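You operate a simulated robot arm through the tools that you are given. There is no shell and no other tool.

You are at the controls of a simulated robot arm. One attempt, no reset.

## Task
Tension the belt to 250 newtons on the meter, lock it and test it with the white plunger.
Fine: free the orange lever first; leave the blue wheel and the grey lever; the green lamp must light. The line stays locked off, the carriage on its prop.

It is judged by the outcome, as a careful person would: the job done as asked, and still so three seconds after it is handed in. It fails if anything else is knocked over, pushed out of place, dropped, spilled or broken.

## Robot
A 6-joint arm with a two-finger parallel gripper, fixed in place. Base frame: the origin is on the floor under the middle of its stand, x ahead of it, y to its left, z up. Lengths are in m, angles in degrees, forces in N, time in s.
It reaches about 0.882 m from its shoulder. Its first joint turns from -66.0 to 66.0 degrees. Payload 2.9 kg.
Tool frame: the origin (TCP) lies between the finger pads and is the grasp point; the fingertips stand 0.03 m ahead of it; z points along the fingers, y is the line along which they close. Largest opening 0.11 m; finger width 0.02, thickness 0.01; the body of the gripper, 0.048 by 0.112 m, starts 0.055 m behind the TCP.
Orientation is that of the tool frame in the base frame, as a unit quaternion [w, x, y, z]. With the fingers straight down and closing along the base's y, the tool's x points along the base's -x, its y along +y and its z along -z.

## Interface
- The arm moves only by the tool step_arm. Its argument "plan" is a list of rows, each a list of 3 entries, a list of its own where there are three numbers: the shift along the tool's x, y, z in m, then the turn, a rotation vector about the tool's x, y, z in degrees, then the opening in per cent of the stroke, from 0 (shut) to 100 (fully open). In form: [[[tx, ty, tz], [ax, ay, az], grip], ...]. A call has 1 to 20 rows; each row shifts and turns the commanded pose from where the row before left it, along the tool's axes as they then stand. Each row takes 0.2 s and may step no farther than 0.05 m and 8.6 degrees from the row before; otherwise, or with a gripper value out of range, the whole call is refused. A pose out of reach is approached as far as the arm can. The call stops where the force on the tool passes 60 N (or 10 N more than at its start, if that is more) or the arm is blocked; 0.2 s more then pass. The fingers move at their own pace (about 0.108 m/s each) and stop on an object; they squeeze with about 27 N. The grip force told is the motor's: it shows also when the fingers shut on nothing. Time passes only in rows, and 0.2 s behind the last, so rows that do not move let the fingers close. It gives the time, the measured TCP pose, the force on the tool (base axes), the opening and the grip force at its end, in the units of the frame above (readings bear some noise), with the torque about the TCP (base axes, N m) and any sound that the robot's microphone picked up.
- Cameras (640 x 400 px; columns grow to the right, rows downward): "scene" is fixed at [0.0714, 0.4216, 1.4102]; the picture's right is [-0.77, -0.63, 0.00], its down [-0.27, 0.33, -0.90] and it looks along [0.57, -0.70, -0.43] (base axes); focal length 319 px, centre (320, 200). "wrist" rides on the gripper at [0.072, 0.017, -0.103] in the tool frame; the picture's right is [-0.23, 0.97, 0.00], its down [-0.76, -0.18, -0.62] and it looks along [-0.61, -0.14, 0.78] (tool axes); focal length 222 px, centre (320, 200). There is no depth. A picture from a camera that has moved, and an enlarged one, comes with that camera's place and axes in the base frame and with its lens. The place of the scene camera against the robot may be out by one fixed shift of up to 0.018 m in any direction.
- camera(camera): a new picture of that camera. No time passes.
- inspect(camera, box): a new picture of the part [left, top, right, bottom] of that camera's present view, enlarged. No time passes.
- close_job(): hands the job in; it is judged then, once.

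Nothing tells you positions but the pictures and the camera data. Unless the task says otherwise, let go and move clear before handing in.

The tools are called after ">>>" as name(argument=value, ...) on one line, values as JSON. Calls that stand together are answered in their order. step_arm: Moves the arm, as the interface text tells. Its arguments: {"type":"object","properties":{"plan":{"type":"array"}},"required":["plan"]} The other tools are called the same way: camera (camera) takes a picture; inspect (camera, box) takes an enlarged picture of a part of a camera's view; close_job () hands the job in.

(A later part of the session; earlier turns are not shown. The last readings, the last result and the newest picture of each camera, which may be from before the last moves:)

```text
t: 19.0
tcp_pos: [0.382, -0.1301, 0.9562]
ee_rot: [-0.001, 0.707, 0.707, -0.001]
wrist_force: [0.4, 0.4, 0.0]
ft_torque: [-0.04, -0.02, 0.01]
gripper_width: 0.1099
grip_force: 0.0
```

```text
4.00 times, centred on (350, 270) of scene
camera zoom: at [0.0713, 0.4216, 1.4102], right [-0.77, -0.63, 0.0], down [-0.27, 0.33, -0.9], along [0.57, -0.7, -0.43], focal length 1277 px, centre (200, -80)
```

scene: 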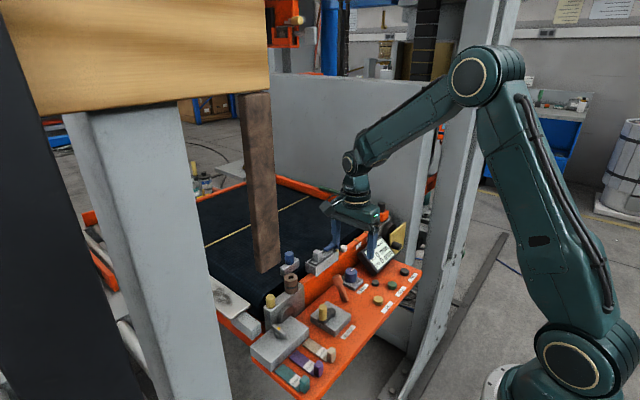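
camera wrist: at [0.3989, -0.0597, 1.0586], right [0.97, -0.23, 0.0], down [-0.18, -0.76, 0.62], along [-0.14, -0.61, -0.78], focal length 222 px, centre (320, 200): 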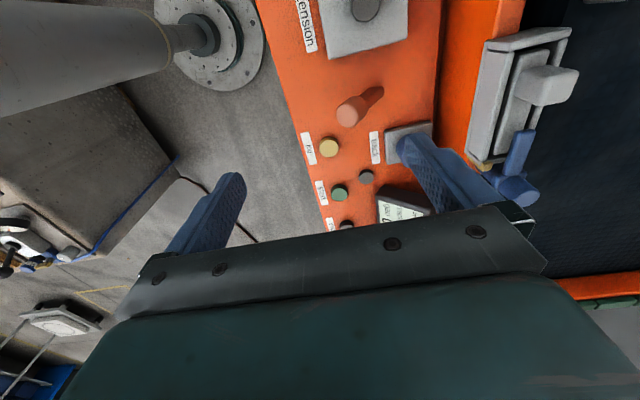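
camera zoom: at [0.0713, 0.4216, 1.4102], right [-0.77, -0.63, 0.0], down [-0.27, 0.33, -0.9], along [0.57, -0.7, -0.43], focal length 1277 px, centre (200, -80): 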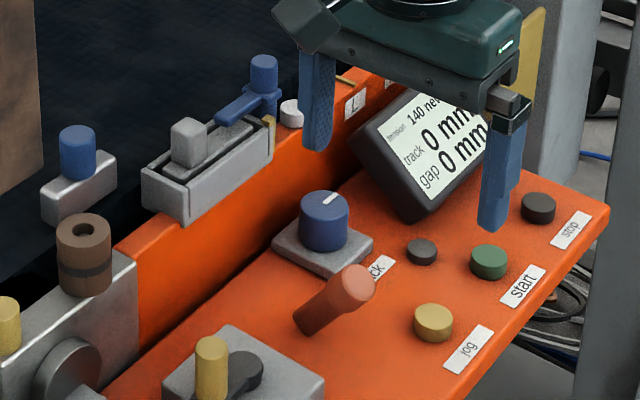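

The lever is free and stays put, and the meter is at 140 N. Next I'll move toward the tension crank, staying high, to measure its knob and hub.

>>> step_arm(plan=[[[0.04, 0.01, 0], [0, 0, 0], 60], [[0.04, 0.01, 0], [0, 0, 0], 40], [[0.04, 0.01, 0], [0, 0, 0], 40], [[0.03, 0.005, 0], [0, 0, 0], 40], [[0, 0, 0], [0, 0, 0], 40]])

>>> camera(camera="wrist")

>>> inspect(camera="scene", box=[260, 220, 430, 340])

```text
t: 20.2
tcp_pos: [0.4168, 0.0209, 0.9562]
ee_rot: [0.0, 0.707, 0.707, 0.0]
wrist_force: [-0.1, 1.2, 1.6]
ft_torque: [-0.03, -0.03, -0.02]
gripper_width: 0.0441
grip_force: 0.1
```

```text
taken
camera wrist: at [0.4344, 0.0908, 1.0593], right [0.97, -0.23, 0.0], down [-0.18, -0.76, 0.62], along [-0.14, -0.61, -0.78], focal length 222 px, centre (320, 200)
```

wrist: 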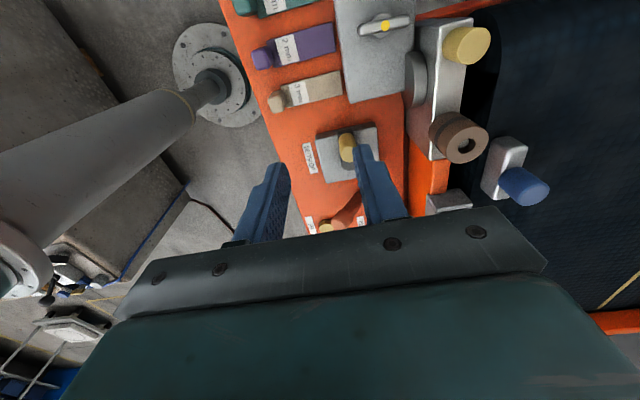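

```text
3.33 times, centred on (345, 280) of scene
camera zoom: at [0.0713, 0.4217, 1.4102], right [-0.77, -0.63, 0.0], down [-0.27, 0.33, -0.9], along [0.57, -0.7, -0.43], focal length 1064 px, centre (237, -67)
```

zoom: 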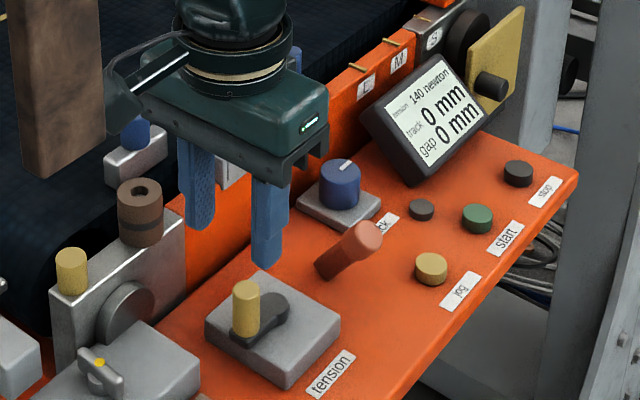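

>>> inspect(camera="wrist", box=[290, 105, 410, 210])

>>> inspect(camera="scene", box=[310, 290, 370, 340])

```text
3.81 times, centred on (350, 158) of wrist
camera zoom: at [0.4344, 0.0908, 1.0593], right [0.97, -0.23, 0.0], down [-0.18, -0.76, 0.62], along [-0.14, -0.61, -0.78], focal length 846 px, centre (206, 362)
```

zoom: 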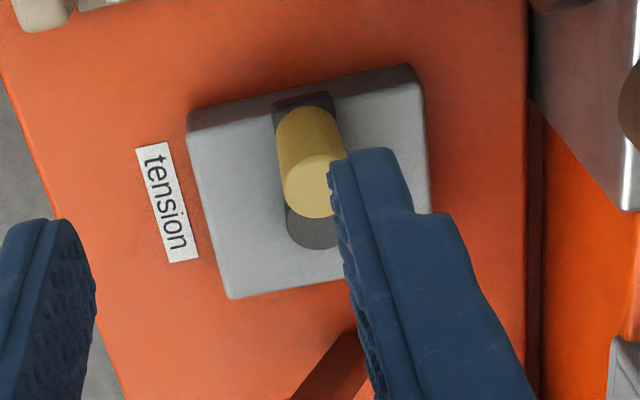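

```text
8.00 times, centred on (340, 315) of scene
camera zoom: at [0.0713, 0.4217, 1.4102], right [-0.77, -0.63, 0.0], down [-0.27, 0.33, -0.9], along [0.57, -0.7, -0.43], focal length 2553 px, centre (160, -720)
```

zoom: 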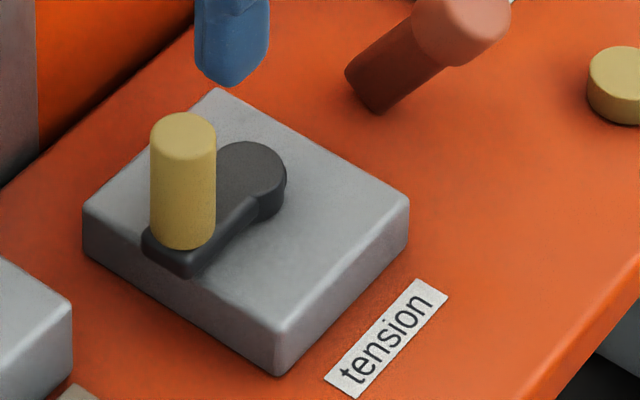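

From two wrist views I get the crank knob's top at about [0.439, -0.026, 0.842] and the hub at about [0.438, -0.058, 0.804], so the crank radius is about 32 mm. The panel top is nearer z = 0.77. I'll go above the knob and check.

>>> step_arm(plan=[[[-0.024, 0.011, 0.02], [0, 0, 0], 40], [[-0.023, 0.011, 0.02], [0, 0, 0], 40], [[0, 0, 0.02], [0, 0, 0], 40], [[0, 0, 0], [0, 0, 0], 40]])

>>> inspect(camera="wrist", box=[250, 60, 430, 210])

>>> inspect(camera="scene", box=[260, 220, 430, 340])

```text
t: 21.2
tcp_pos: [0.4407, -0.0279, 0.8954]
ee_rot: [0.0, 0.707, 0.707, 0.0]
wrist_force: [0.1, 0.0, -0.1]
ft_torque: [0.0, -0.02, 0.0]
gripper_width: 0.0439
grip_force: 0.2
```

```text
2.67 times, centred on (340, 135) of wrist
camera zoom: at [0.4578, 0.0433, 0.9978], right [0.97, -0.23, 0.0], down [-0.18, -0.76, 0.62], along [-0.14, -0.61, -0.78], focal length 592 px, centre (267, 373)
```

zoom: 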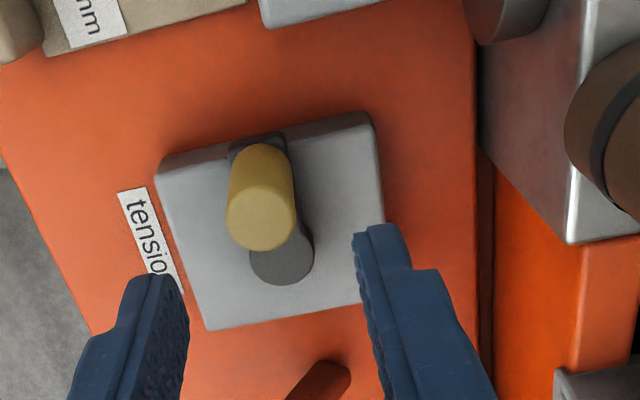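

```text
3.33 times, centred on (345, 280) of scene
camera zoom: at [0.0714, 0.4216, 1.4102], right [-0.77, -0.63, 0.0], down [-0.27, 0.33, -0.9], along [0.57, -0.7, -0.43], focal length 1064 px, centre (237, -67)
```

zoom: 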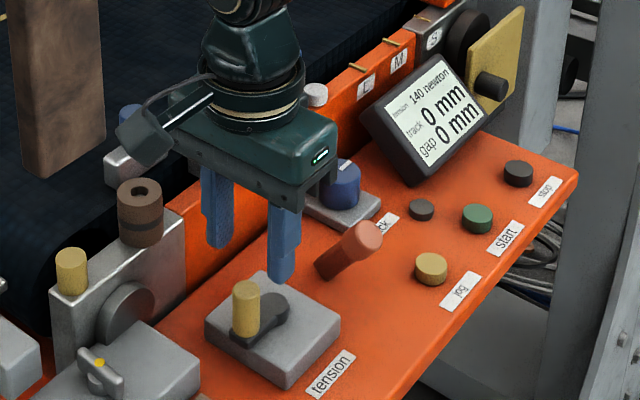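

The knob is centred between the fingers in x; I'll nudge 3 mm in y and lower so the fingertips straddle the knob above the crank arm, then close.

>>> step_arm(plan=[[[0.003, 0.0, 0.022], [0, 0, 0], 40], [[0, 0, 0.022], [0, 0, 0], 40], [[0, 0, 0], [0, 0, 0], 40], [[0, 0, 0], [0, 0, 0], 25], [[0, 0, 0], [0, 0, 0], 15], [[0, 0, 0], [0, 0, 0], 10]])

>>> inspect(camera="wrist", box=[250, 60, 430, 210])

>>> inspect(camera="scene", box=[260, 220, 430, 340])

```text
t: 22.6
tcp_pos: [0.4391, -0.0243, 0.852]
ee_rot: [-0.001, 0.707, 0.707, 0.0]
wrist_force: [0.1, 0.4, -4.7]
ft_torque: [-0.02, -0.5, 0.0]
gripper_width: 0.0193
grip_force: 44.8
```

```text
2.67 times, centred on (340, 135) of wrist
camera zoom: at [0.457, 0.0467, 0.9538], right [0.97, -0.23, 0.0], down [-0.18, -0.76, 0.62], along [-0.14, -0.61, -0.78], focal length 592 px, centre (267, 373)
```

zoom: 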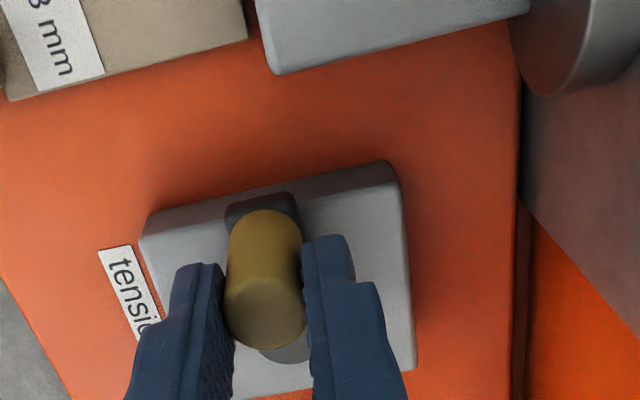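

```text
3.33 times, centred on (345, 280) of scene
camera zoom: at [0.0714, 0.4216, 1.4102], right [-0.77, -0.63, 0.0], down [-0.27, 0.33, -0.9], along [0.57, -0.7, -0.43], focal length 1064 px, centre (237, -67)
```

zoom: 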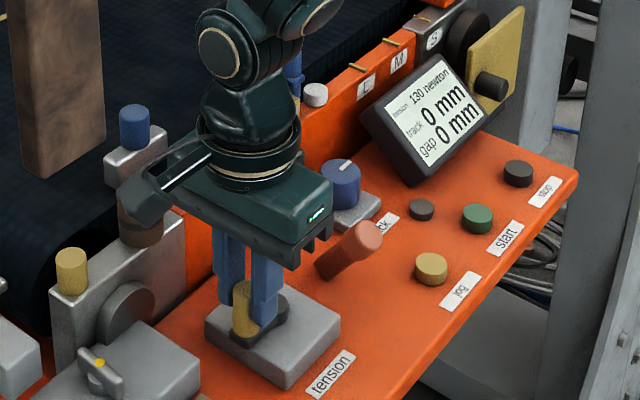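

>>> inspect(camera="scene", box=[350, 230, 410, 280])

```text
8.00 times, centred on (380, 255) of scene
camera zoom: at [0.0714, 0.4216, 1.4102], right [-0.77, -0.63, 0.0], down [-0.27, 0.33, -0.9], along [0.57, -0.7, -0.43], focal length 2553 px, centre (-160, -240)
```

zoom: 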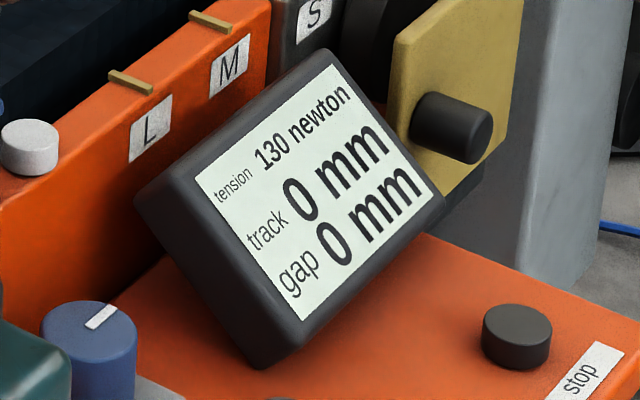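

The meter dropped to 130 N: closing nudged the knob a little toward the robot side (counter-clockwise), so clockwise from above raises tension at roughly 3 N per degree. I'll turn clockwise, rotating the gripper with the crank, and read the meter.

>>> step_arm(plan=[[[-0.0001, 0.0046, 0], [0, 0, 8], 10], [[-0.0001, 0.0046, 0], [0, 0, 8], 10], [[0, 0, 0], [0, 0, 0], 10]])

>>> inspect(camera="scene", box=[350, 230, 410, 280])

>>> inspect(camera="wrist", box=[250, 60, 430, 210])

```text
t: 23.4
tcp_pos: [0.4478, -0.0253, 0.8507]
ee_rot: [0.0, 0.8, 0.6, -0.001]
wrist_force: [-4.6, -3.9, -6.9]
ft_torque: [0.39, -0.6, -0.1]
gripper_width: 0.0191
grip_force: 44.7
```

```text
8.00 times, centred on (380, 255) of scene
camera zoom: at [0.0713, 0.4215, 1.4102], right [-0.77, -0.63, 0.0], down [-0.27, 0.33, -0.9], along [0.57, -0.7, -0.43], focal length 2553 px, centre (-160, -240)
```

zoom: 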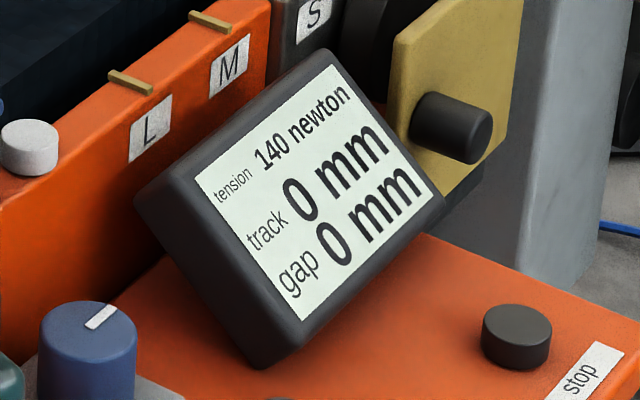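

```text
2.67 times, centred on (340, 135) of wrist
camera zoom: at [0.4854, 0.0381, 0.9536], right [0.87, -0.49, 0.0], down [-0.38, -0.68, 0.62], along [-0.31, -0.54, -0.78], focal length 592 px, centre (267, 373)
```

zoom: 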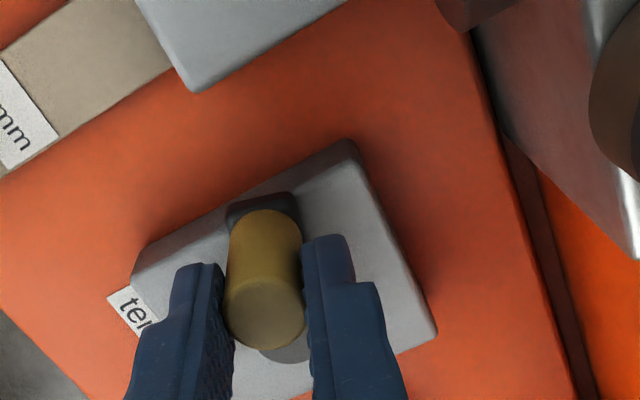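

Sixteen degrees took it from 130 to 140 N, so I expect to need well over 100° more. I'll continue in 32–40° increments with readings.

>>> step_arm(plan=[[[-0.0001, 0.0046, 0], [0, 0, 8], 10], [[-0.0001, 0.0046, 0], [0, 0, 8], 10], [[-0.0001, 0.0046, 0], [0, 0, 8], 10], [[-0.0001, 0.0046, 0], [0, 0, 8], 10], [[0, 0, 0], [0, 0, 0], 10]])

>>> inspect(camera="scene", box=[350, 230, 410, 280])

>>> camera(camera="wrist")

>>> inspect(camera="scene", box=[240, 180, 430, 340])

```text
t: 24.6
tcp_pos: [0.4634, -0.0347, 0.8515]
ee_rot: [0.0, 0.934, 0.357, -0.002]
wrist_force: [-16.1, -13.1, -11.0]
ft_torque: [-0.73, 0.03, -0.05]
gripper_width: 0.0194
grip_force: 45.1
```

```text
8.00 times, centred on (380, 255) of scene
camera zoom: at [0.0711, 0.4213, 1.4103], right [-0.77, -0.63, 0.0], down [-0.27, 0.33, -0.9], along [0.57, -0.7, -0.43], focal length 2553 px, centre (-160, -240)
```

zoom: 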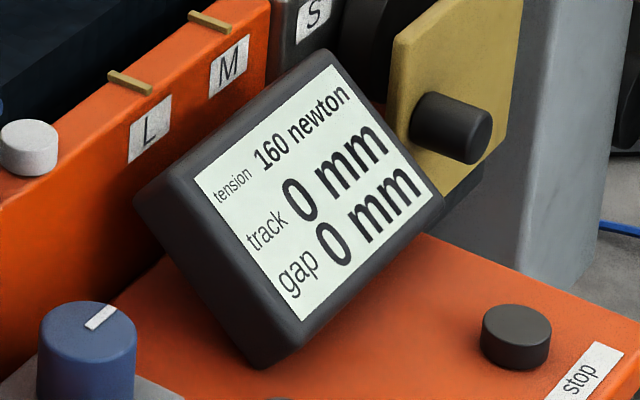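

```text
taken
camera wrist: at [0.5292, 0.0, 0.9533], right [0.48, -0.88, 0.0], down [-0.68, -0.37, 0.63], along [-0.55, -0.3, -0.78], focal length 222 px, centre (320, 200)
```

wrist: 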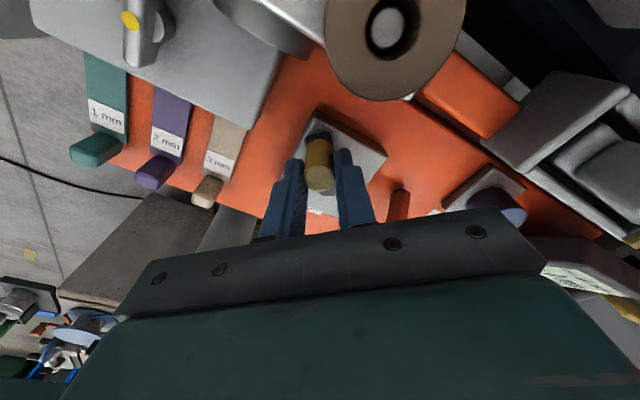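

```text
2.50 times, centred on (335, 260) of scene
camera zoom: at [0.0711, 0.4213, 1.4103], right [-0.77, -0.63, 0.0], down [-0.27, 0.33, -0.9], along [0.57, -0.7, -0.43], focal length 798 px, centre (282, 50)
```

zoom: 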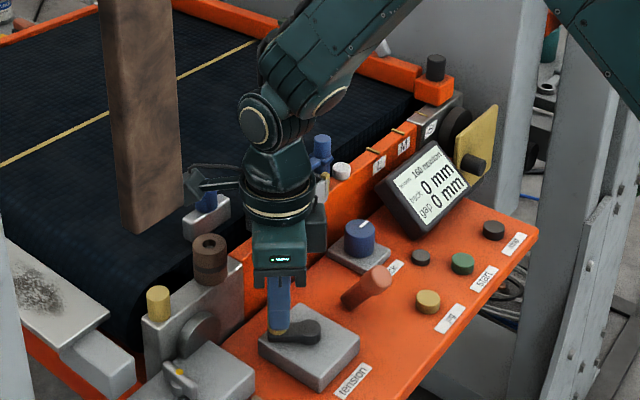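

It reads 160 N after 48° in total (about 0.63 N per degree), and the side force points at the hub, so I'll tighten the circle by 2 mm and carry on.

>>> step_arm(plan=[[[-0.0015, 0.0044, 0], [0, 0, 8], 10], [[-0.0006, 0.0044, 0], [0, 0, 8], 10], [[-0.0001, 0.0044, 0], [0, 0, 8], 10], [[-0.0001, 0.0044, 0], [0, 0, 8], 10], [[0, 0, 0], [0, 0, 0], 10]])

>>> inspect(camera="scene", box=[350, 230, 410, 280])

>>> inspect(camera="scene", box=[240, 180, 430, 340])

>>> camera(camera="wrist")

```text
t: 25.8
tcp_pos: [0.4704, -0.0493, 0.8516]
ee_rot: [-0.001, 0.996, 0.086, -0.001]
wrist_force: [-16.4, -1.1, -8.0]
ft_torque: [-0.58, 0.02, -0.01]
gripper_width: 0.0193
grip_force: 44.6
```

```text
8.00 times, centred on (380, 255) of scene
camera zoom: at [0.0711, 0.4216, 1.4102], right [-0.77, -0.63, 0.0], down [-0.27, 0.33, -0.9], along [0.57, -0.7, -0.43], focal length 2553 px, centre (-160, -240)
```

zoom: 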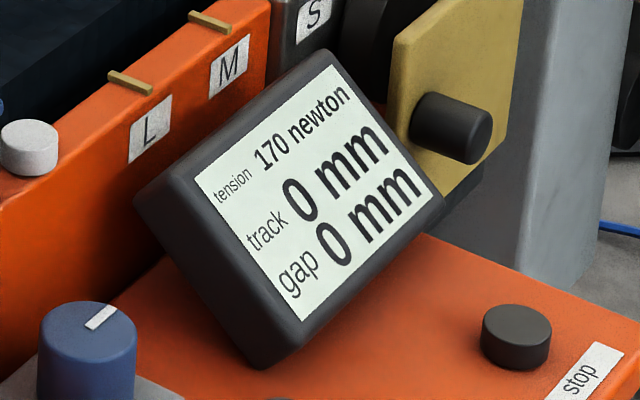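

```text
2.50 times, centred on (335, 260) of scene
camera zoom: at [0.0711, 0.4216, 1.4102], right [-0.77, -0.63, 0.0], down [-0.27, 0.33, -0.9], along [0.57, -0.7, -0.43], focal length 798 px, centre (282, 50)
```

zoom: 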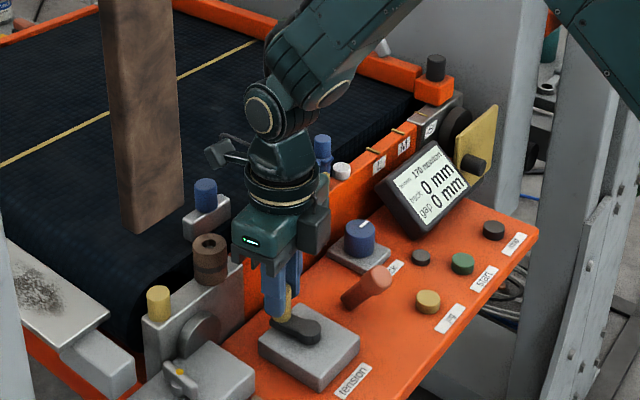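

```text
taken
camera wrist: at [0.5454, -0.0549, 0.9535], right [-0.06, -1.0, 0.0], down [-0.78, 0.04, 0.63], along [-0.62, 0.04, -0.78], focal length 222 px, centre (320, 200)
```

wrist: 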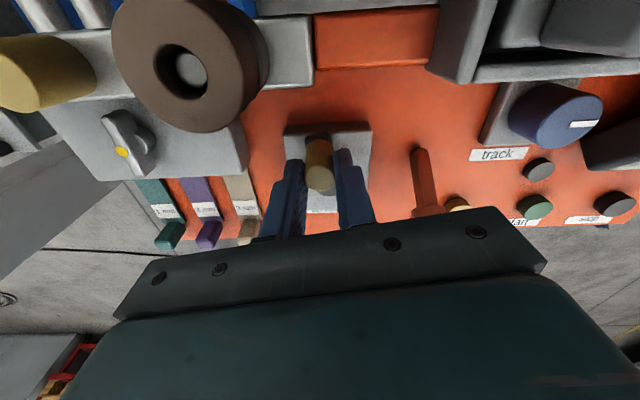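

170 N now. A circle fit to my path gives the hub at [0.440, -0.0554] with a 31 mm radius, so I'll use that for the next arc.

>>> step_arm(plan=[[[-0.0015, 0.0043, 0], [0, 0, 8], 10], [[-0.0008, 0.0043, 0], [0, 0, 8], 10], [[-0.0002, 0.0043, 0], [0, 0, 8], 10], [[-0.0002, 0.0043, 0], [0, 0, 8], 10], [[-0.0002, 0.0043, 0], [0, 0, 8], 10], [[0, 0, 0], [0, 0, 0], 10]])

>>> inspect(camera="scene", box=[350, 230, 410, 280])

>>> inspect(camera="scene", box=[240, 180, 430, 340])

>>> camera(camera="wrist")

```text
t: 27.2
tcp_pos: [0.3834, -0.2773, 0.8528]
ee_rot: [0.001, 0.969, -0.246, 0.0]
wrist_force: [0.2, 1.3, 0.3]
ft_torque: [-0.04, 0.0, -0.01]
gripper_width: 0.0111
grip_force: 0.1
out of reach, approached as far as the arm can: row 2, 3, 4, 5
```

```text
8.00 times, centred on (380, 255) of scene
camera zoom: at [0.0714, 0.4216, 1.4102], right [-0.77, -0.63, 0.0], down [-0.27, 0.33, -0.9], along [0.57, -0.7, -0.43], focal length 2553 px, centre (-160, -240)
```

zoom: 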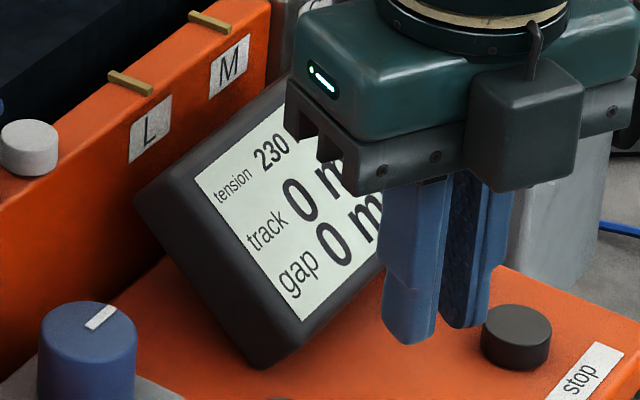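

```text
2.50 times, centred on (335, 260) of scene
camera zoom: at [0.0714, 0.4216, 1.4102], right [-0.77, -0.63, 0.0], down [-0.27, 0.33, -0.9], along [0.57, -0.7, -0.43], focal length 798 px, centre (282, 50)
```

zoom: 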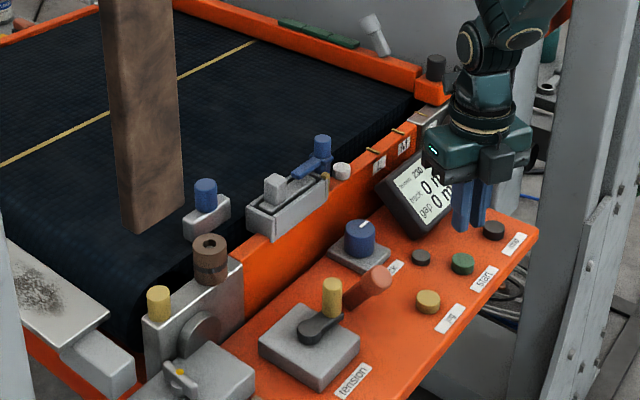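

```text
taken
camera wrist: at [0.4393, -0.3282, 0.9554], right [-0.66, -0.75, 0.0], down [-0.58, 0.52, 0.62], along [-0.47, 0.41, -0.78], focal length 222 px, centre (320, 200)
```

wrist: 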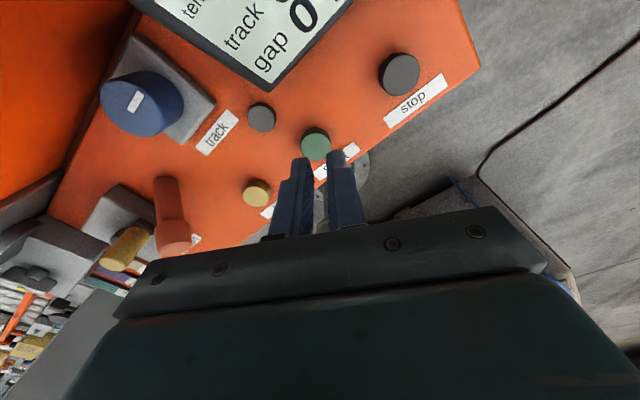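

The wrist reached its rotation limit and the arm swung aside out of the crank, dragging the knob on: the meter now shows 230 N. Before anything else I'll rise straight up a little and check that nothing was disturbed.

>>> step_arm(plan=[[[0, 0, -0.03], [0, 0, 0], 10]])

>>> inspect(camera="scene", box=[280, 220, 420, 330])

```text
t: 27.6
tcp_pos: [0.3765, -0.2857, 0.8828]
ee_rot: [0.0, 0.967, -0.256, -0.001]
wrist_force: [-0.8, 0.2, -0.1]
ft_torque: [-0.01, -0.02, -0.03]
gripper_width: 0.0108
grip_force: 0.0
out of reach, approached as far as the arm can: row 1
```

```text
3.64 times, centred on (350, 275) of scene
camera zoom: at [0.0714, 0.4216, 1.4102], right [-0.77, -0.63, 0.0], down [-0.27, 0.33, -0.9], along [0.57, -0.7, -0.43], focal length 1161 px, centre (211, -73)
```

zoom: 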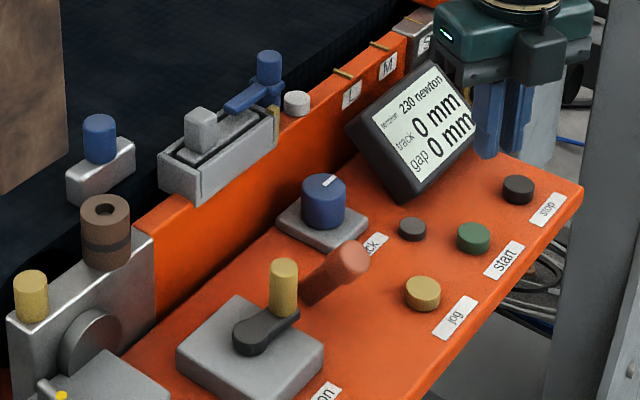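

Nothing else has moved, the lever is still free, and the meter reads 230 N. I'll rise further before unwinding the wrist, since the arm will swing back as the commanded pose becomes reachable.

>>> step_arm(plan=[[[0, 0, -0.04], [0, 0, 0], 10], [[0, 0, -0.04], [0, 0, 0], 10], [[0, 0, -0.04], [0, 0, 0], 10]])

>>> camera(camera="scene")

```text
t: 28.4
tcp_pos: [0.3747, -0.2872, 1.0031]
ee_rot: [0.0, 0.966, -0.258, 0.0]
wrist_force: [-0.1, 0.5, 0.3]
ft_torque: [-0.03, -0.02, 0.03]
gripper_width: 0.011
grip_force: 0.0
```

```text
taken
```

scene: 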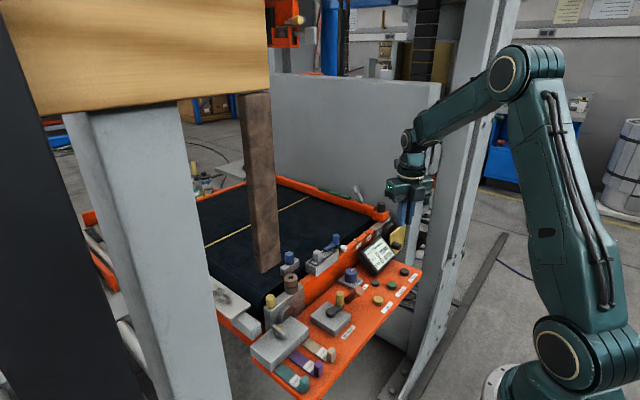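

The commanded pose is now the reached one, high and clear. The crank knob now points away (−y side) at 230 N, so I'll unwind the wrist by 120° to re-grip it with room to turn further clockwise.

>>> step_arm(plan=[[[0, 0, 0], [0, 0, -8], 20], [[0, 0, 0], [0, 0, -8], 30], [[0, 0, 0], [0, 0, -8], 40], [[0, 0, 0], [0, 0, -8], 40], [[0, 0, 0], [0, 0, -8], 40], [[0, 0, 0], [0, 0, -8], 40], [[0, 0, 0], [0, 0, -8], 40], [[0, 0, 0], [0, 0, -8], 40], [[0, 0, 0], [0, 0, -8], 40], [[0, 0, 0], [0, 0, -8], 40], [[0, 0, 0], [0, 0, -8], 40], [[0, 0, 0], [0, 0, -8], 40], [[0, 0, 0], [0, 0, -8], 40], [[0, 0, 0], [0, 0, -8], 40], [[0, 0, 0], [0, 0, -8], 40], [[0, 0, 0], [0, 0, 0], 40]])

>>> camera(camera="wrist")

>>> inspect(camera="scene", box=[280, 220, 420, 330])

```text
t: 31.8
tcp_pos: [0.3762, -0.2859, 1.002]
ee_rot: [-0.001, 0.706, 0.708, 0.0]
wrist_force: [0.1, -0.6, 0.4]
ft_torque: [-0.03, -0.01, 0.03]
gripper_width: 0.044
grip_force: 0.0
```

```text
taken
camera wrist: at [0.3936, -0.215, 1.1056], right [0.97, -0.23, 0.0], down [-0.18, -0.76, 0.62], along [-0.14, -0.61, -0.78], focal length 222 px, centre (320, 200)
```

wrist: 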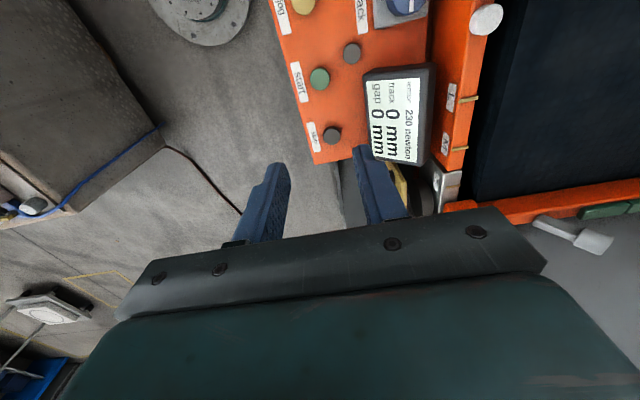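

```text
3.64 times, centred on (350, 275) of scene
camera zoom: at [0.0714, 0.4216, 1.4102], right [-0.77, -0.63, 0.0], down [-0.27, 0.33, -0.9], along [0.57, -0.7, -0.43], focal length 1161 px, centre (211, -73)
```

zoom: 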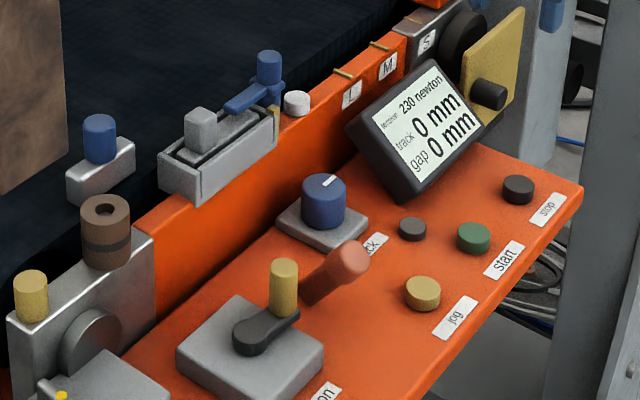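

All is intact and it reads 230 N. I'll fly back over to above the knob's new position, around [0.437, -0.087].

>>> step_arm(plan=[[[0.04, 0.0122, 0.01], [0, 0, 0], 40], [[0.04, 0.0122, 0.01], [0, 0, 0], 40], [[0.04, 0.0122, 0.01], [0, 0, 0], 40], [[0.04, 0.0122, 0.01], [0, 0, 0], 40], [[0.039, 0.0122, 0.01], [0, 0, 0], 40], [[0, 0, 0], [0, 0, 0], 40]])

>>> inspect(camera="wrist", box=[250, 60, 430, 210])

```text
t: 33.2
tcp_pos: [0.4386, -0.0865, 0.9529]
ee_rot: [0.0, 0.707, 0.707, -0.001]
wrist_force: [1.1, -0.3, 0.2]
ft_torque: [0.02, 0.04, -0.02]
gripper_width: 0.0441
grip_force: 0.1
```

```text
2.67 times, centred on (340, 135) of wrist
camera zoom: at [0.4559, -0.0164, 1.0556], right [0.97, -0.23, 0.0], down [-0.18, -0.76, 0.62], along [-0.14, -0.61, -0.78], focal length 592 px, centre (267, 373)
```

zoom: 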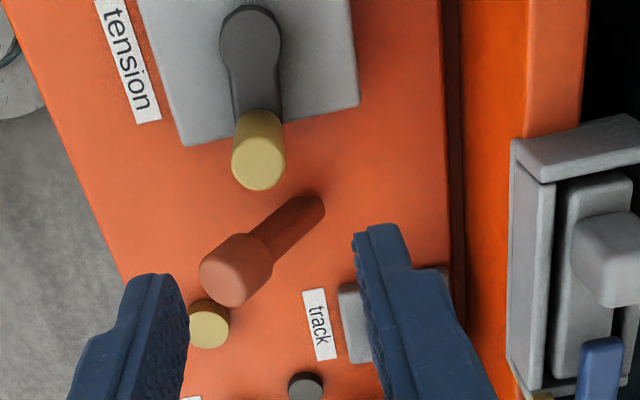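

The knob top is at about [0.4365, -0.088] and the crank angle about −98°. I'll align the gripper (8° turn, 2 mm nudge), descend around the knob and close.

>>> step_arm(plan=[[[-0.002, -0.002, 0.02], [0, 0, 8], 40], [[0, 0, 0.03], [0, 0, 0], 40], [[0, 0, 0], [0, 0, 0], 40]])

>>> inspect(camera="wrist", box=[250, 60, 430, 210])

```text
t: 34.0
tcp_pos: [0.4364, -0.0896, 0.9024]
ee_rot: [0.0, 0.755, 0.656, 0.0]
wrist_force: [-0.5, -0.9, -0.3]
ft_torque: [-0.03, -0.01, 0.01]
gripper_width: 0.0439
grip_force: 0.1
```

```text
2.67 times, centred on (340, 135) of wrist
camera zoom: at [0.4629, -0.0214, 1.0051], right [0.93, -0.36, 0.0], down [-0.28, -0.73, 0.62], along [-0.22, -0.58, -0.78], focal length 592 px, centre (267, 373)
```

zoom: 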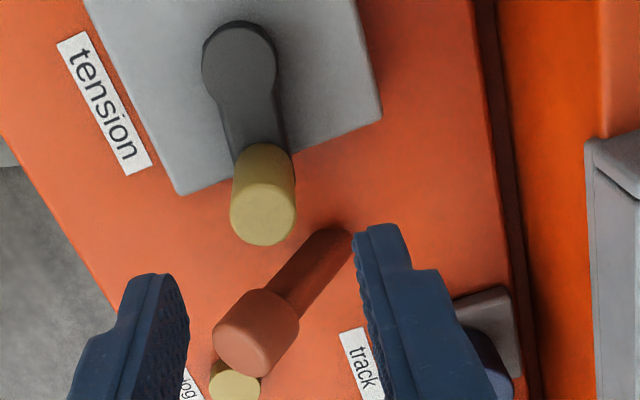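

>>> step_arm(plan=[[[0.002, 0, 0.025], [0, 0, 0], 40], [[0, 0, 0.025], [0, 0, 0], 40], [[0, 0, 0], [0, 0, 0], 40], [[0, 0, 0], [0, 0, 0], 25], [[0, 0, 0], [0, 0, 0], 15], [[0, 0, 0], [0, 0, 0], 10]])

>>> inspect(camera="wrist", box=[250, 60, 430, 210])

>>> inspect(camera="scene", box=[280, 220, 420, 330])

```text
t: 35.4
tcp_pos: [0.4355, -0.0871, 0.8516]
ee_rot: [0.0, 0.755, 0.655, 0.0]
wrist_force: [1.0, 0.6, -4.7]
ft_torque: [-0.15, -0.45, 0.0]
gripper_width: 0.0194
grip_force: 45.0
```

```text
2.67 times, centred on (340, 135) of wrist
camera zoom: at [0.4629, -0.019, 0.9543], right [0.93, -0.36, 0.0], down [-0.28, -0.73, 0.62], along [-0.22, -0.58, -0.78], focal length 592 px, centre (267, 373)
```

zoom: 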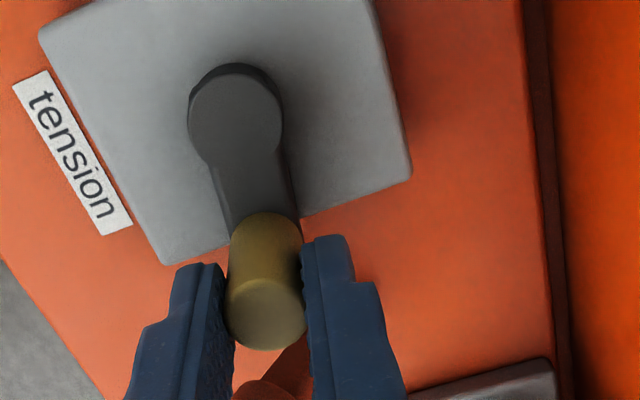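

```text
3.64 times, centred on (350, 275) of scene
camera zoom: at [0.0714, 0.4216, 1.4102], right [-0.77, -0.63, 0.0], down [-0.27, 0.33, -0.9], along [0.57, -0.7, -0.43], focal length 1161 px, centre (211, -73)
```

zoom: 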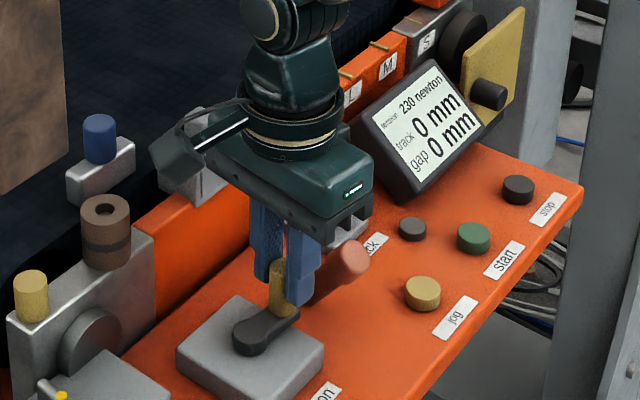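

Firm grip on the knob, still 230 N. Two 8° steps clockwise, then a reading.

>>> step_arm(plan=[[[0.0003, -0.0044, 0], [0, 0, 8], 10], [[0.0003, -0.0044, 0], [0, 0, 8], 10], [[0, 0, 0], [0, 0, 0], 10]])

>>> inspect(camera="scene", box=[350, 230, 410, 280])

```text
t: 36.2
tcp_pos: [0.4268, -0.0845, 0.851]
ee_rot: [0.0, 0.839, 0.544, 0.0]
wrist_force: [3.5, 2.6, -15.5]
ft_torque: [-0.28, -0.54, -0.06]
gripper_width: 0.0195
grip_force: 45.0
```

```text
8.00 times, centred on (380, 255) of scene
camera zoom: at [0.0717, 0.4217, 1.4102], right [-0.77, -0.63, 0.0], down [-0.27, 0.33, -0.9], along [0.57, -0.7, -0.43], focal length 2553 px, centre (-160, -240)
```

zoom: 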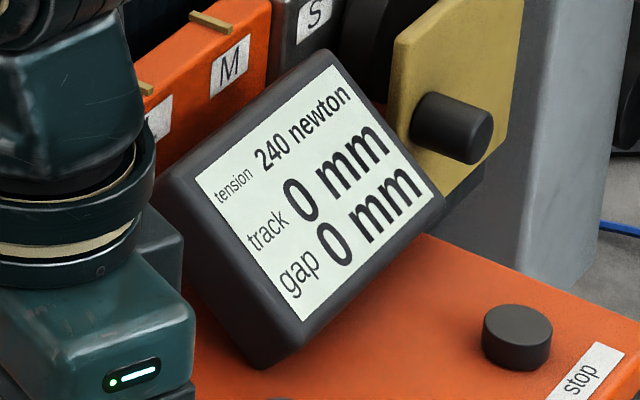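

240 N now. I'll go in smaller 4° steps to find where it flips to 250.

>>> step_arm(plan=[[[0.0001, -0.0022, 0], [0, 0, 4], 10], [[0, 0, 0], [0, 0, 0], 10]])

>>> inspect(camera="scene", box=[350, 230, 410, 280])

```text
t: 36.8
tcp_pos: [0.4251, -0.0834, 0.8515]
ee_rot: [-0.001, 0.857, 0.515, -0.001]
wrist_force: [4.3, 4.8, -27.0]
ft_torque: [-0.06, -0.66, -0.05]
gripper_width: 0.0192
grip_force: 44.7
```

```text
8.00 times, centred on (380, 255) of scene
camera zoom: at [0.0718, 0.4217, 1.4101], right [-0.77, -0.63, 0.0], down [-0.27, 0.33, -0.9], along [0.57, -0.7, -0.43], focal length 2553 px, centre (-160, -240)
```

zoom: 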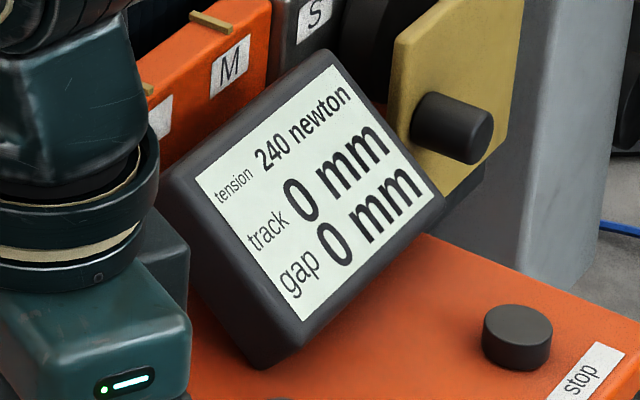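

>>> step_arm(plan=[[[0.0001, -0.0022, 0.001], [0, 0, 4], 10], [[0, 0, 0], [0, 0, 0], 10]])

>>> inspect(camera="scene", box=[350, 230, 410, 280])

>>> inspect(camera="scene", box=[260, 180, 430, 330])

```text
t: 37.4
tcp_pos: [0.4235, -0.083, 0.852]
ee_rot: [-0.001, 0.875, 0.485, -0.001]
wrist_force: [-4.0, 5.6, -8.5]
ft_torque: [0.19, -0.45, 0.2]
gripper_width: 0.0197
grip_force: 44.7
```

```text
8.00 times, centred on (380, 255) of scene
camera zoom: at [0.0713, 0.4218, 1.4102], right [-0.77, -0.63, 0.0], down [-0.27, 0.33, -0.9], along [0.57, -0.7, -0.43], focal length 2553 px, centre (-160, -240)
```

zoom: 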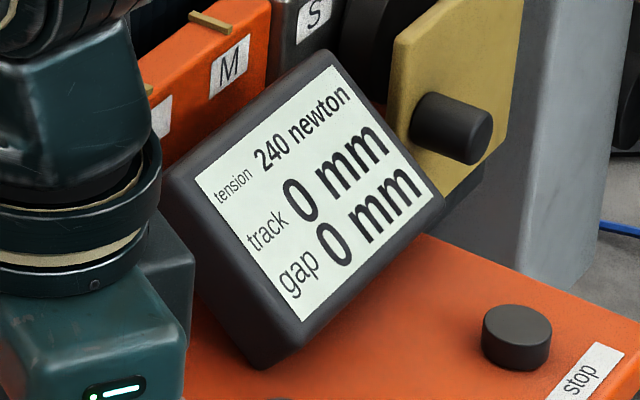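

```text
2.67 times, centred on (345, 255) of scene
camera zoom: at [0.0713, 0.4218, 1.4102], right [-0.77, -0.63, 0.0], down [-0.27, 0.33, -0.9], along [0.57, -0.7, -0.43], focal length 851 px, centre (253, 53)
```

zoom: 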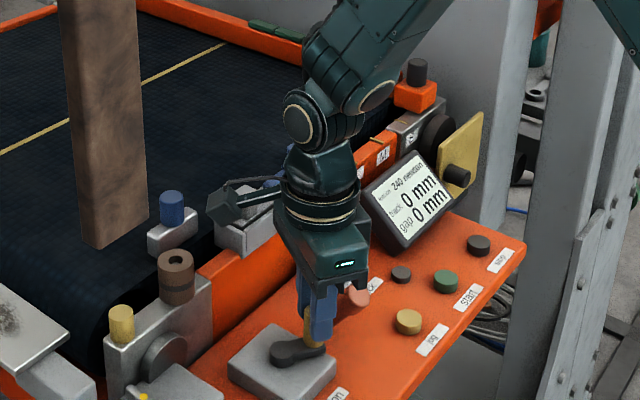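

>>> step_arm(plan=[[[0.0001, -0.0022, 0], [0, 0, 4], 10], [[0, 0, 0], [0, 0, 0], 10]])

>>> inspect(camera="scene", box=[350, 230, 410, 280])

```text
t: 38.0
tcp_pos: [0.4215, -0.0821, 0.8513]
ee_rot: [0.001, 0.891, 0.454, 0.001]
wrist_force: [-3.7, 6.0, -8.6]
ft_torque: [-0.04, -0.42, 0.2]
gripper_width: 0.0192
grip_force: 44.6
```

```text
8.00 times, centred on (380, 255) of scene
camera zoom: at [0.0714, 0.4217, 1.4102], right [-0.77, -0.63, 0.0], down [-0.27, 0.33, -0.9], along [0.57, -0.7, -0.43], focal length 2553 px, centre (-160, -240)
```

zoom: 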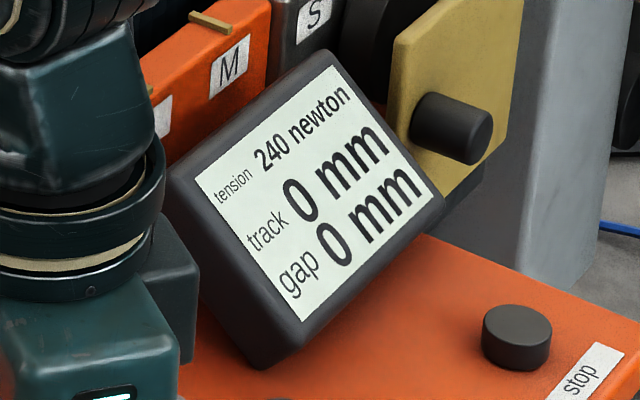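

>>> step_arm(plan=[[[0.0001, -0.0022, 0], [0, 0, 4], 10], [[0, 0, 0], [0, 0, 0], 10]])

>>> inspect(camera="scene", box=[350, 230, 410, 280])

>>> inspect(camera="wrist", box=[250, 60, 430, 210])

```text
t: 38.6
tcp_pos: [0.4205, -0.0815, 0.8508]
ee_rot: [0.001, 0.907, 0.422, -0.001]
wrist_force: [-2.7, 2.8, -13.8]
ft_torque: [0.07, -0.58, 0.13]
gripper_width: 0.0195
grip_force: 44.9
```

```text
8.00 times, centred on (380, 255) of scene
camera zoom: at [0.0714, 0.4217, 1.4102], right [-0.77, -0.63, 0.0], down [-0.27, 0.33, -0.9], along [0.57, -0.7, -0.43], focal length 2553 px, centre (-160, -240)
```

zoom: 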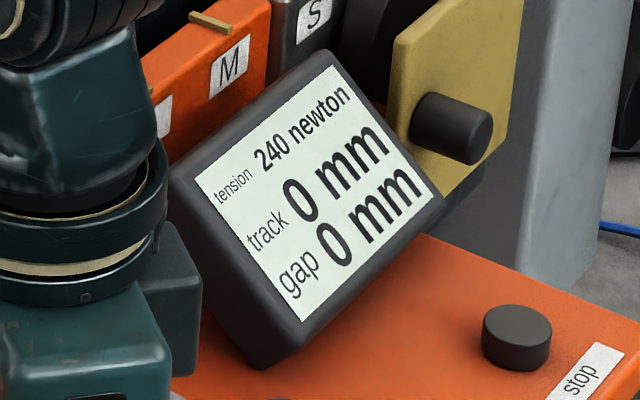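

```text
2.67 times, centred on (340, 135) of wrist
camera zoom: at [0.4797, -0.037, 0.9542], right [0.6, -0.8, 0.0], down [-0.63, -0.47, 0.62], along [-0.5, -0.37, -0.78], focal length 592 px, centre (267, 373)
```

zoom: 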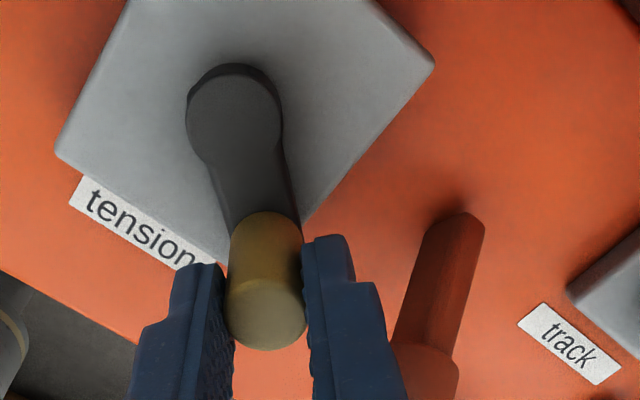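

>>> step_arm(plan=[[[0.0001, -0.0022, 0], [0, 0, 4], 10], [[0, 0, 0], [0, 0, 0], 10]])

>>> inspect(camera="scene", box=[350, 230, 410, 280])

```text
t: 39.2
tcp_pos: [0.419, -0.0787, 0.8519]
ee_rot: [0.0, 0.921, 0.39, -0.001]
wrist_force: [-7.4, -0.2, -16.4]
ft_torque: [-0.02, -0.53, 0.15]
gripper_width: 0.0194
grip_force: 44.8
```

```text
8.00 times, centred on (380, 255) of scene
camera zoom: at [0.0714, 0.4216, 1.4102], right [-0.77, -0.63, 0.0], down [-0.27, 0.33, -0.9], along [0.57, -0.7, -0.43], focal length 2553 px, centre (-160, -240)
```

zoom: 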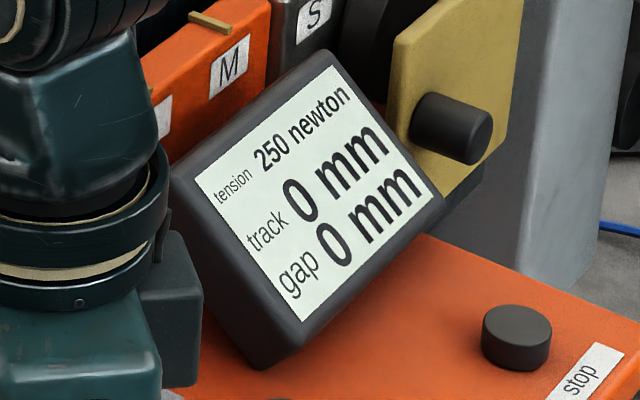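

It reads 250 N. I'll add 4° to sit away from the edge of that band, then let go and see if it holds.

>>> step_arm(plan=[[[0.0001, -0.0022, 0], [0, 0, 4], 10], [[0, 0, 0], [0, 0, 0], 10]])

>>> inspect(camera="scene", box=[350, 230, 410, 280])

>>> inspect(camera="wrist", box=[250, 60, 430, 210])

```text
t: 39.8
tcp_pos: [0.4152, -0.0774, 0.852]
ee_rot: [-0.001, 0.934, 0.357, -0.001]
wrist_force: [-6.8, -1.8, -20.0]
ft_torque: [-0.48, -0.1, 0.13]
gripper_width: 0.0194
grip_force: 45.0
```

```text
8.00 times, centred on (380, 255) of scene
camera zoom: at [0.0714, 0.4216, 1.4102], right [-0.77, -0.63, 0.0], down [-0.27, 0.33, -0.9], along [0.57, -0.7, -0.43], focal length 2553 px, centre (-160, -240)
```

zoom: 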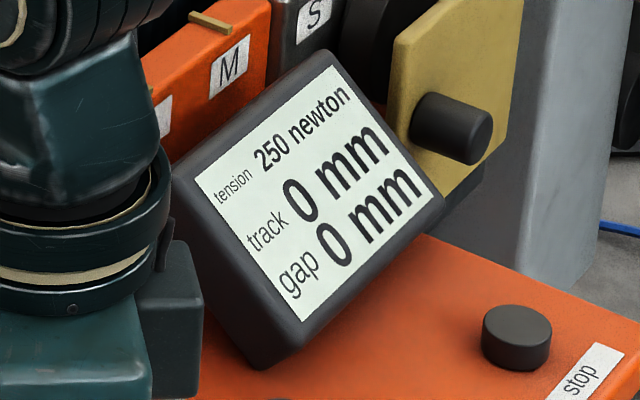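

```text
2.67 times, centred on (340, 135) of wrist
camera zoom: at [0.4824, -0.0429, 0.9541], right [0.48, -0.88, 0.0], down [-0.68, -0.38, 0.63], along [-0.55, -0.3, -0.78], focal length 592 px, centre (267, 373)
```

zoom: 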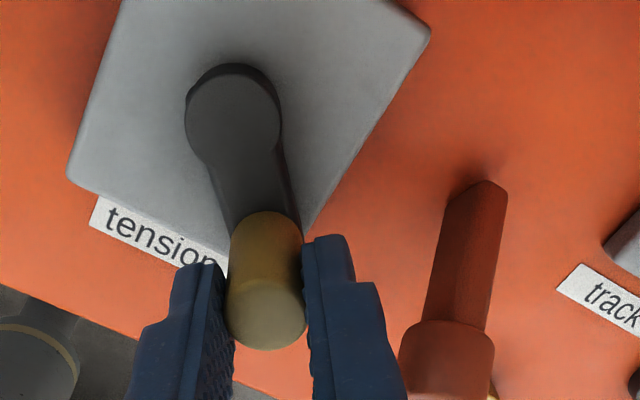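

Still 250 N with the crank turned a little past the flip point. I'll open just enough to release the knob, rise straight up and re-read.

>>> step_arm(plan=[[[0, 0, 0], [0, 0, 0], 20], [[0, 0, 0], [0, 0, 0], 30], [[0, 0, 0], [0, 0, 0], 30], [[0, 0, -0.03], [0, 0, 0], 30], [[0, 0, -0.04], [0, 0, 0], 30], [[0, 0, -0.04], [0, 0, 0], 30], [[0, 0, 0], [0, 0, 0], 30]])

>>> inspect(camera="scene", box=[350, 230, 410, 280])

>>> inspect(camera="scene", box=[270, 210, 420, 330])

>>> camera(camera="wrist")

```text
t: 41.4
tcp_pos: [0.4178, -0.0769, 0.9601]
ee_rot: [0.0, 0.934, 0.358, 0.0]
wrist_force: [0.8, 0.2, -0.2]
ft_torque: [-0.01, 0.01, -0.02]
gripper_width: 0.0331
grip_force: 0.1
```

```text
8.00 times, centred on (380, 255) of scene
camera zoom: at [0.0713, 0.4216, 1.4102], right [-0.77, -0.63, 0.0], down [-0.27, 0.33, -0.9], along [0.57, -0.7, -0.43], focal length 2553 px, centre (-160, -240)
```

zoom: 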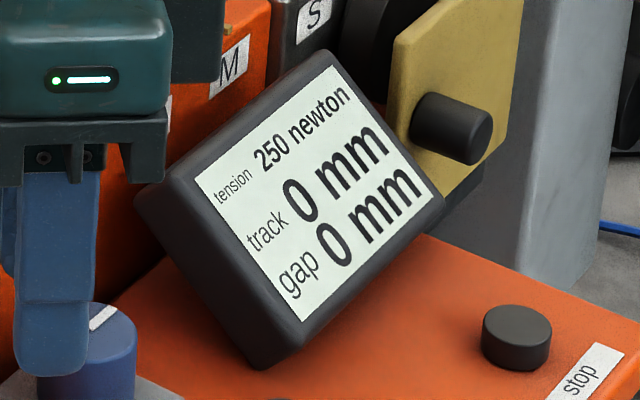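

```text
3.33 times, centred on (345, 270) of scene
camera zoom: at [0.0713, 0.4216, 1.4102], right [-0.77, -0.63, 0.0], down [-0.27, 0.33, -0.9], along [0.57, -0.7, -0.43], focal length 1064 px, centre (237, -33)
```

zoom: 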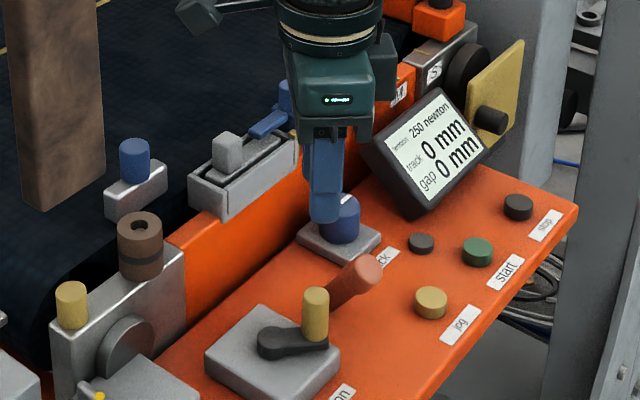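

```text
taken
camera wrist: at [0.4825, -0.042, 1.0629], right [0.48, -0.88, 0.0], down [-0.68, -0.38, 0.62], along [-0.55, -0.3, -0.78], focal length 222 px, centre (320, 200)
```

wrist: 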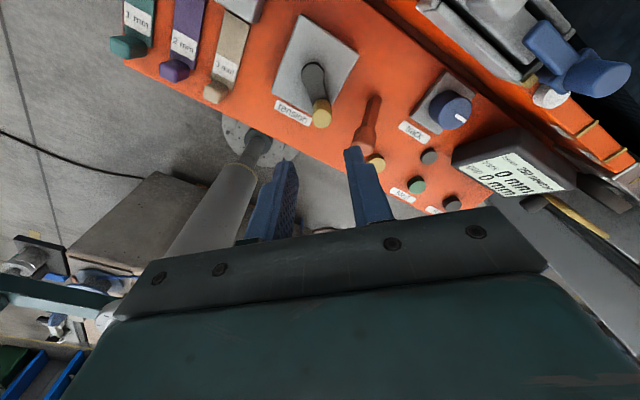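

The tension holds at 250 N with the knob released. Now to lock: I'll turn the gripper back to its starting yaw with fingers shut, so I can push the orange lever back to its original side from the robot side.

>>> step_arm(plan=[[[0, 0, 0], [0, 0, -8], 20], [[0, 0, 0], [0, 0, -8], 10], [[0, 0, 0], [0, 0, -8], 0], [[0, 0, 0], [0, 0, -8], 0], [[0, 0, 0], [0, 0, -8], 0], [[0, 0, 0], [0, 0, -8], 0], [[0, 0, 0], [0, 0, -8], 0], [[0, 0, 0], [0, 0, -8], 0], [[0, 0, 0], [0, 0, -8], 0], [[0, 0, 0], [0, 0, -8], 0], [[0, 0, 0], [0, 0, -8], 0], [[0, 0, 0], [0, 0, -8], 0], [[0, 0, 0], [0, 0, -8], 0], [[0, 0, 0], [0, 0, -8], 0], [[0, 0, 0], [0, 0, -8], 0], [[0, 0, 0], [0, 0, -8], 0], [[0, 0, 0], [0, 0, -8], 0], [[0, 0, 0], [0, 0, -2], 0], [[0, 0, 0], [0, 0, 0], 0]])

>>> camera(camera="wrist")

```text
t: 45.4
tcp_pos: [0.4183, -0.0775, 0.962]
ee_rot: [0.0, -0.001, 1.0, 0.0]
wrist_force: [-0.5, 0.8, -0.8]
ft_torque: [0.0, 0.0, 0.01]
gripper_width: 0.0
grip_force: 26.9
```

```text
taken
camera wrist: at [0.3456, -0.0615, 1.0642], right [0.23, 0.97, 0.0], down [0.76, -0.18, 0.62], along [0.61, -0.14, -0.78], focal length 222 px, centre (320, 200)
```

wrist: 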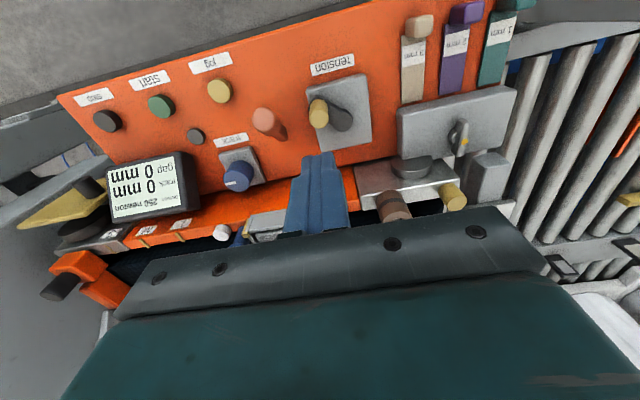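

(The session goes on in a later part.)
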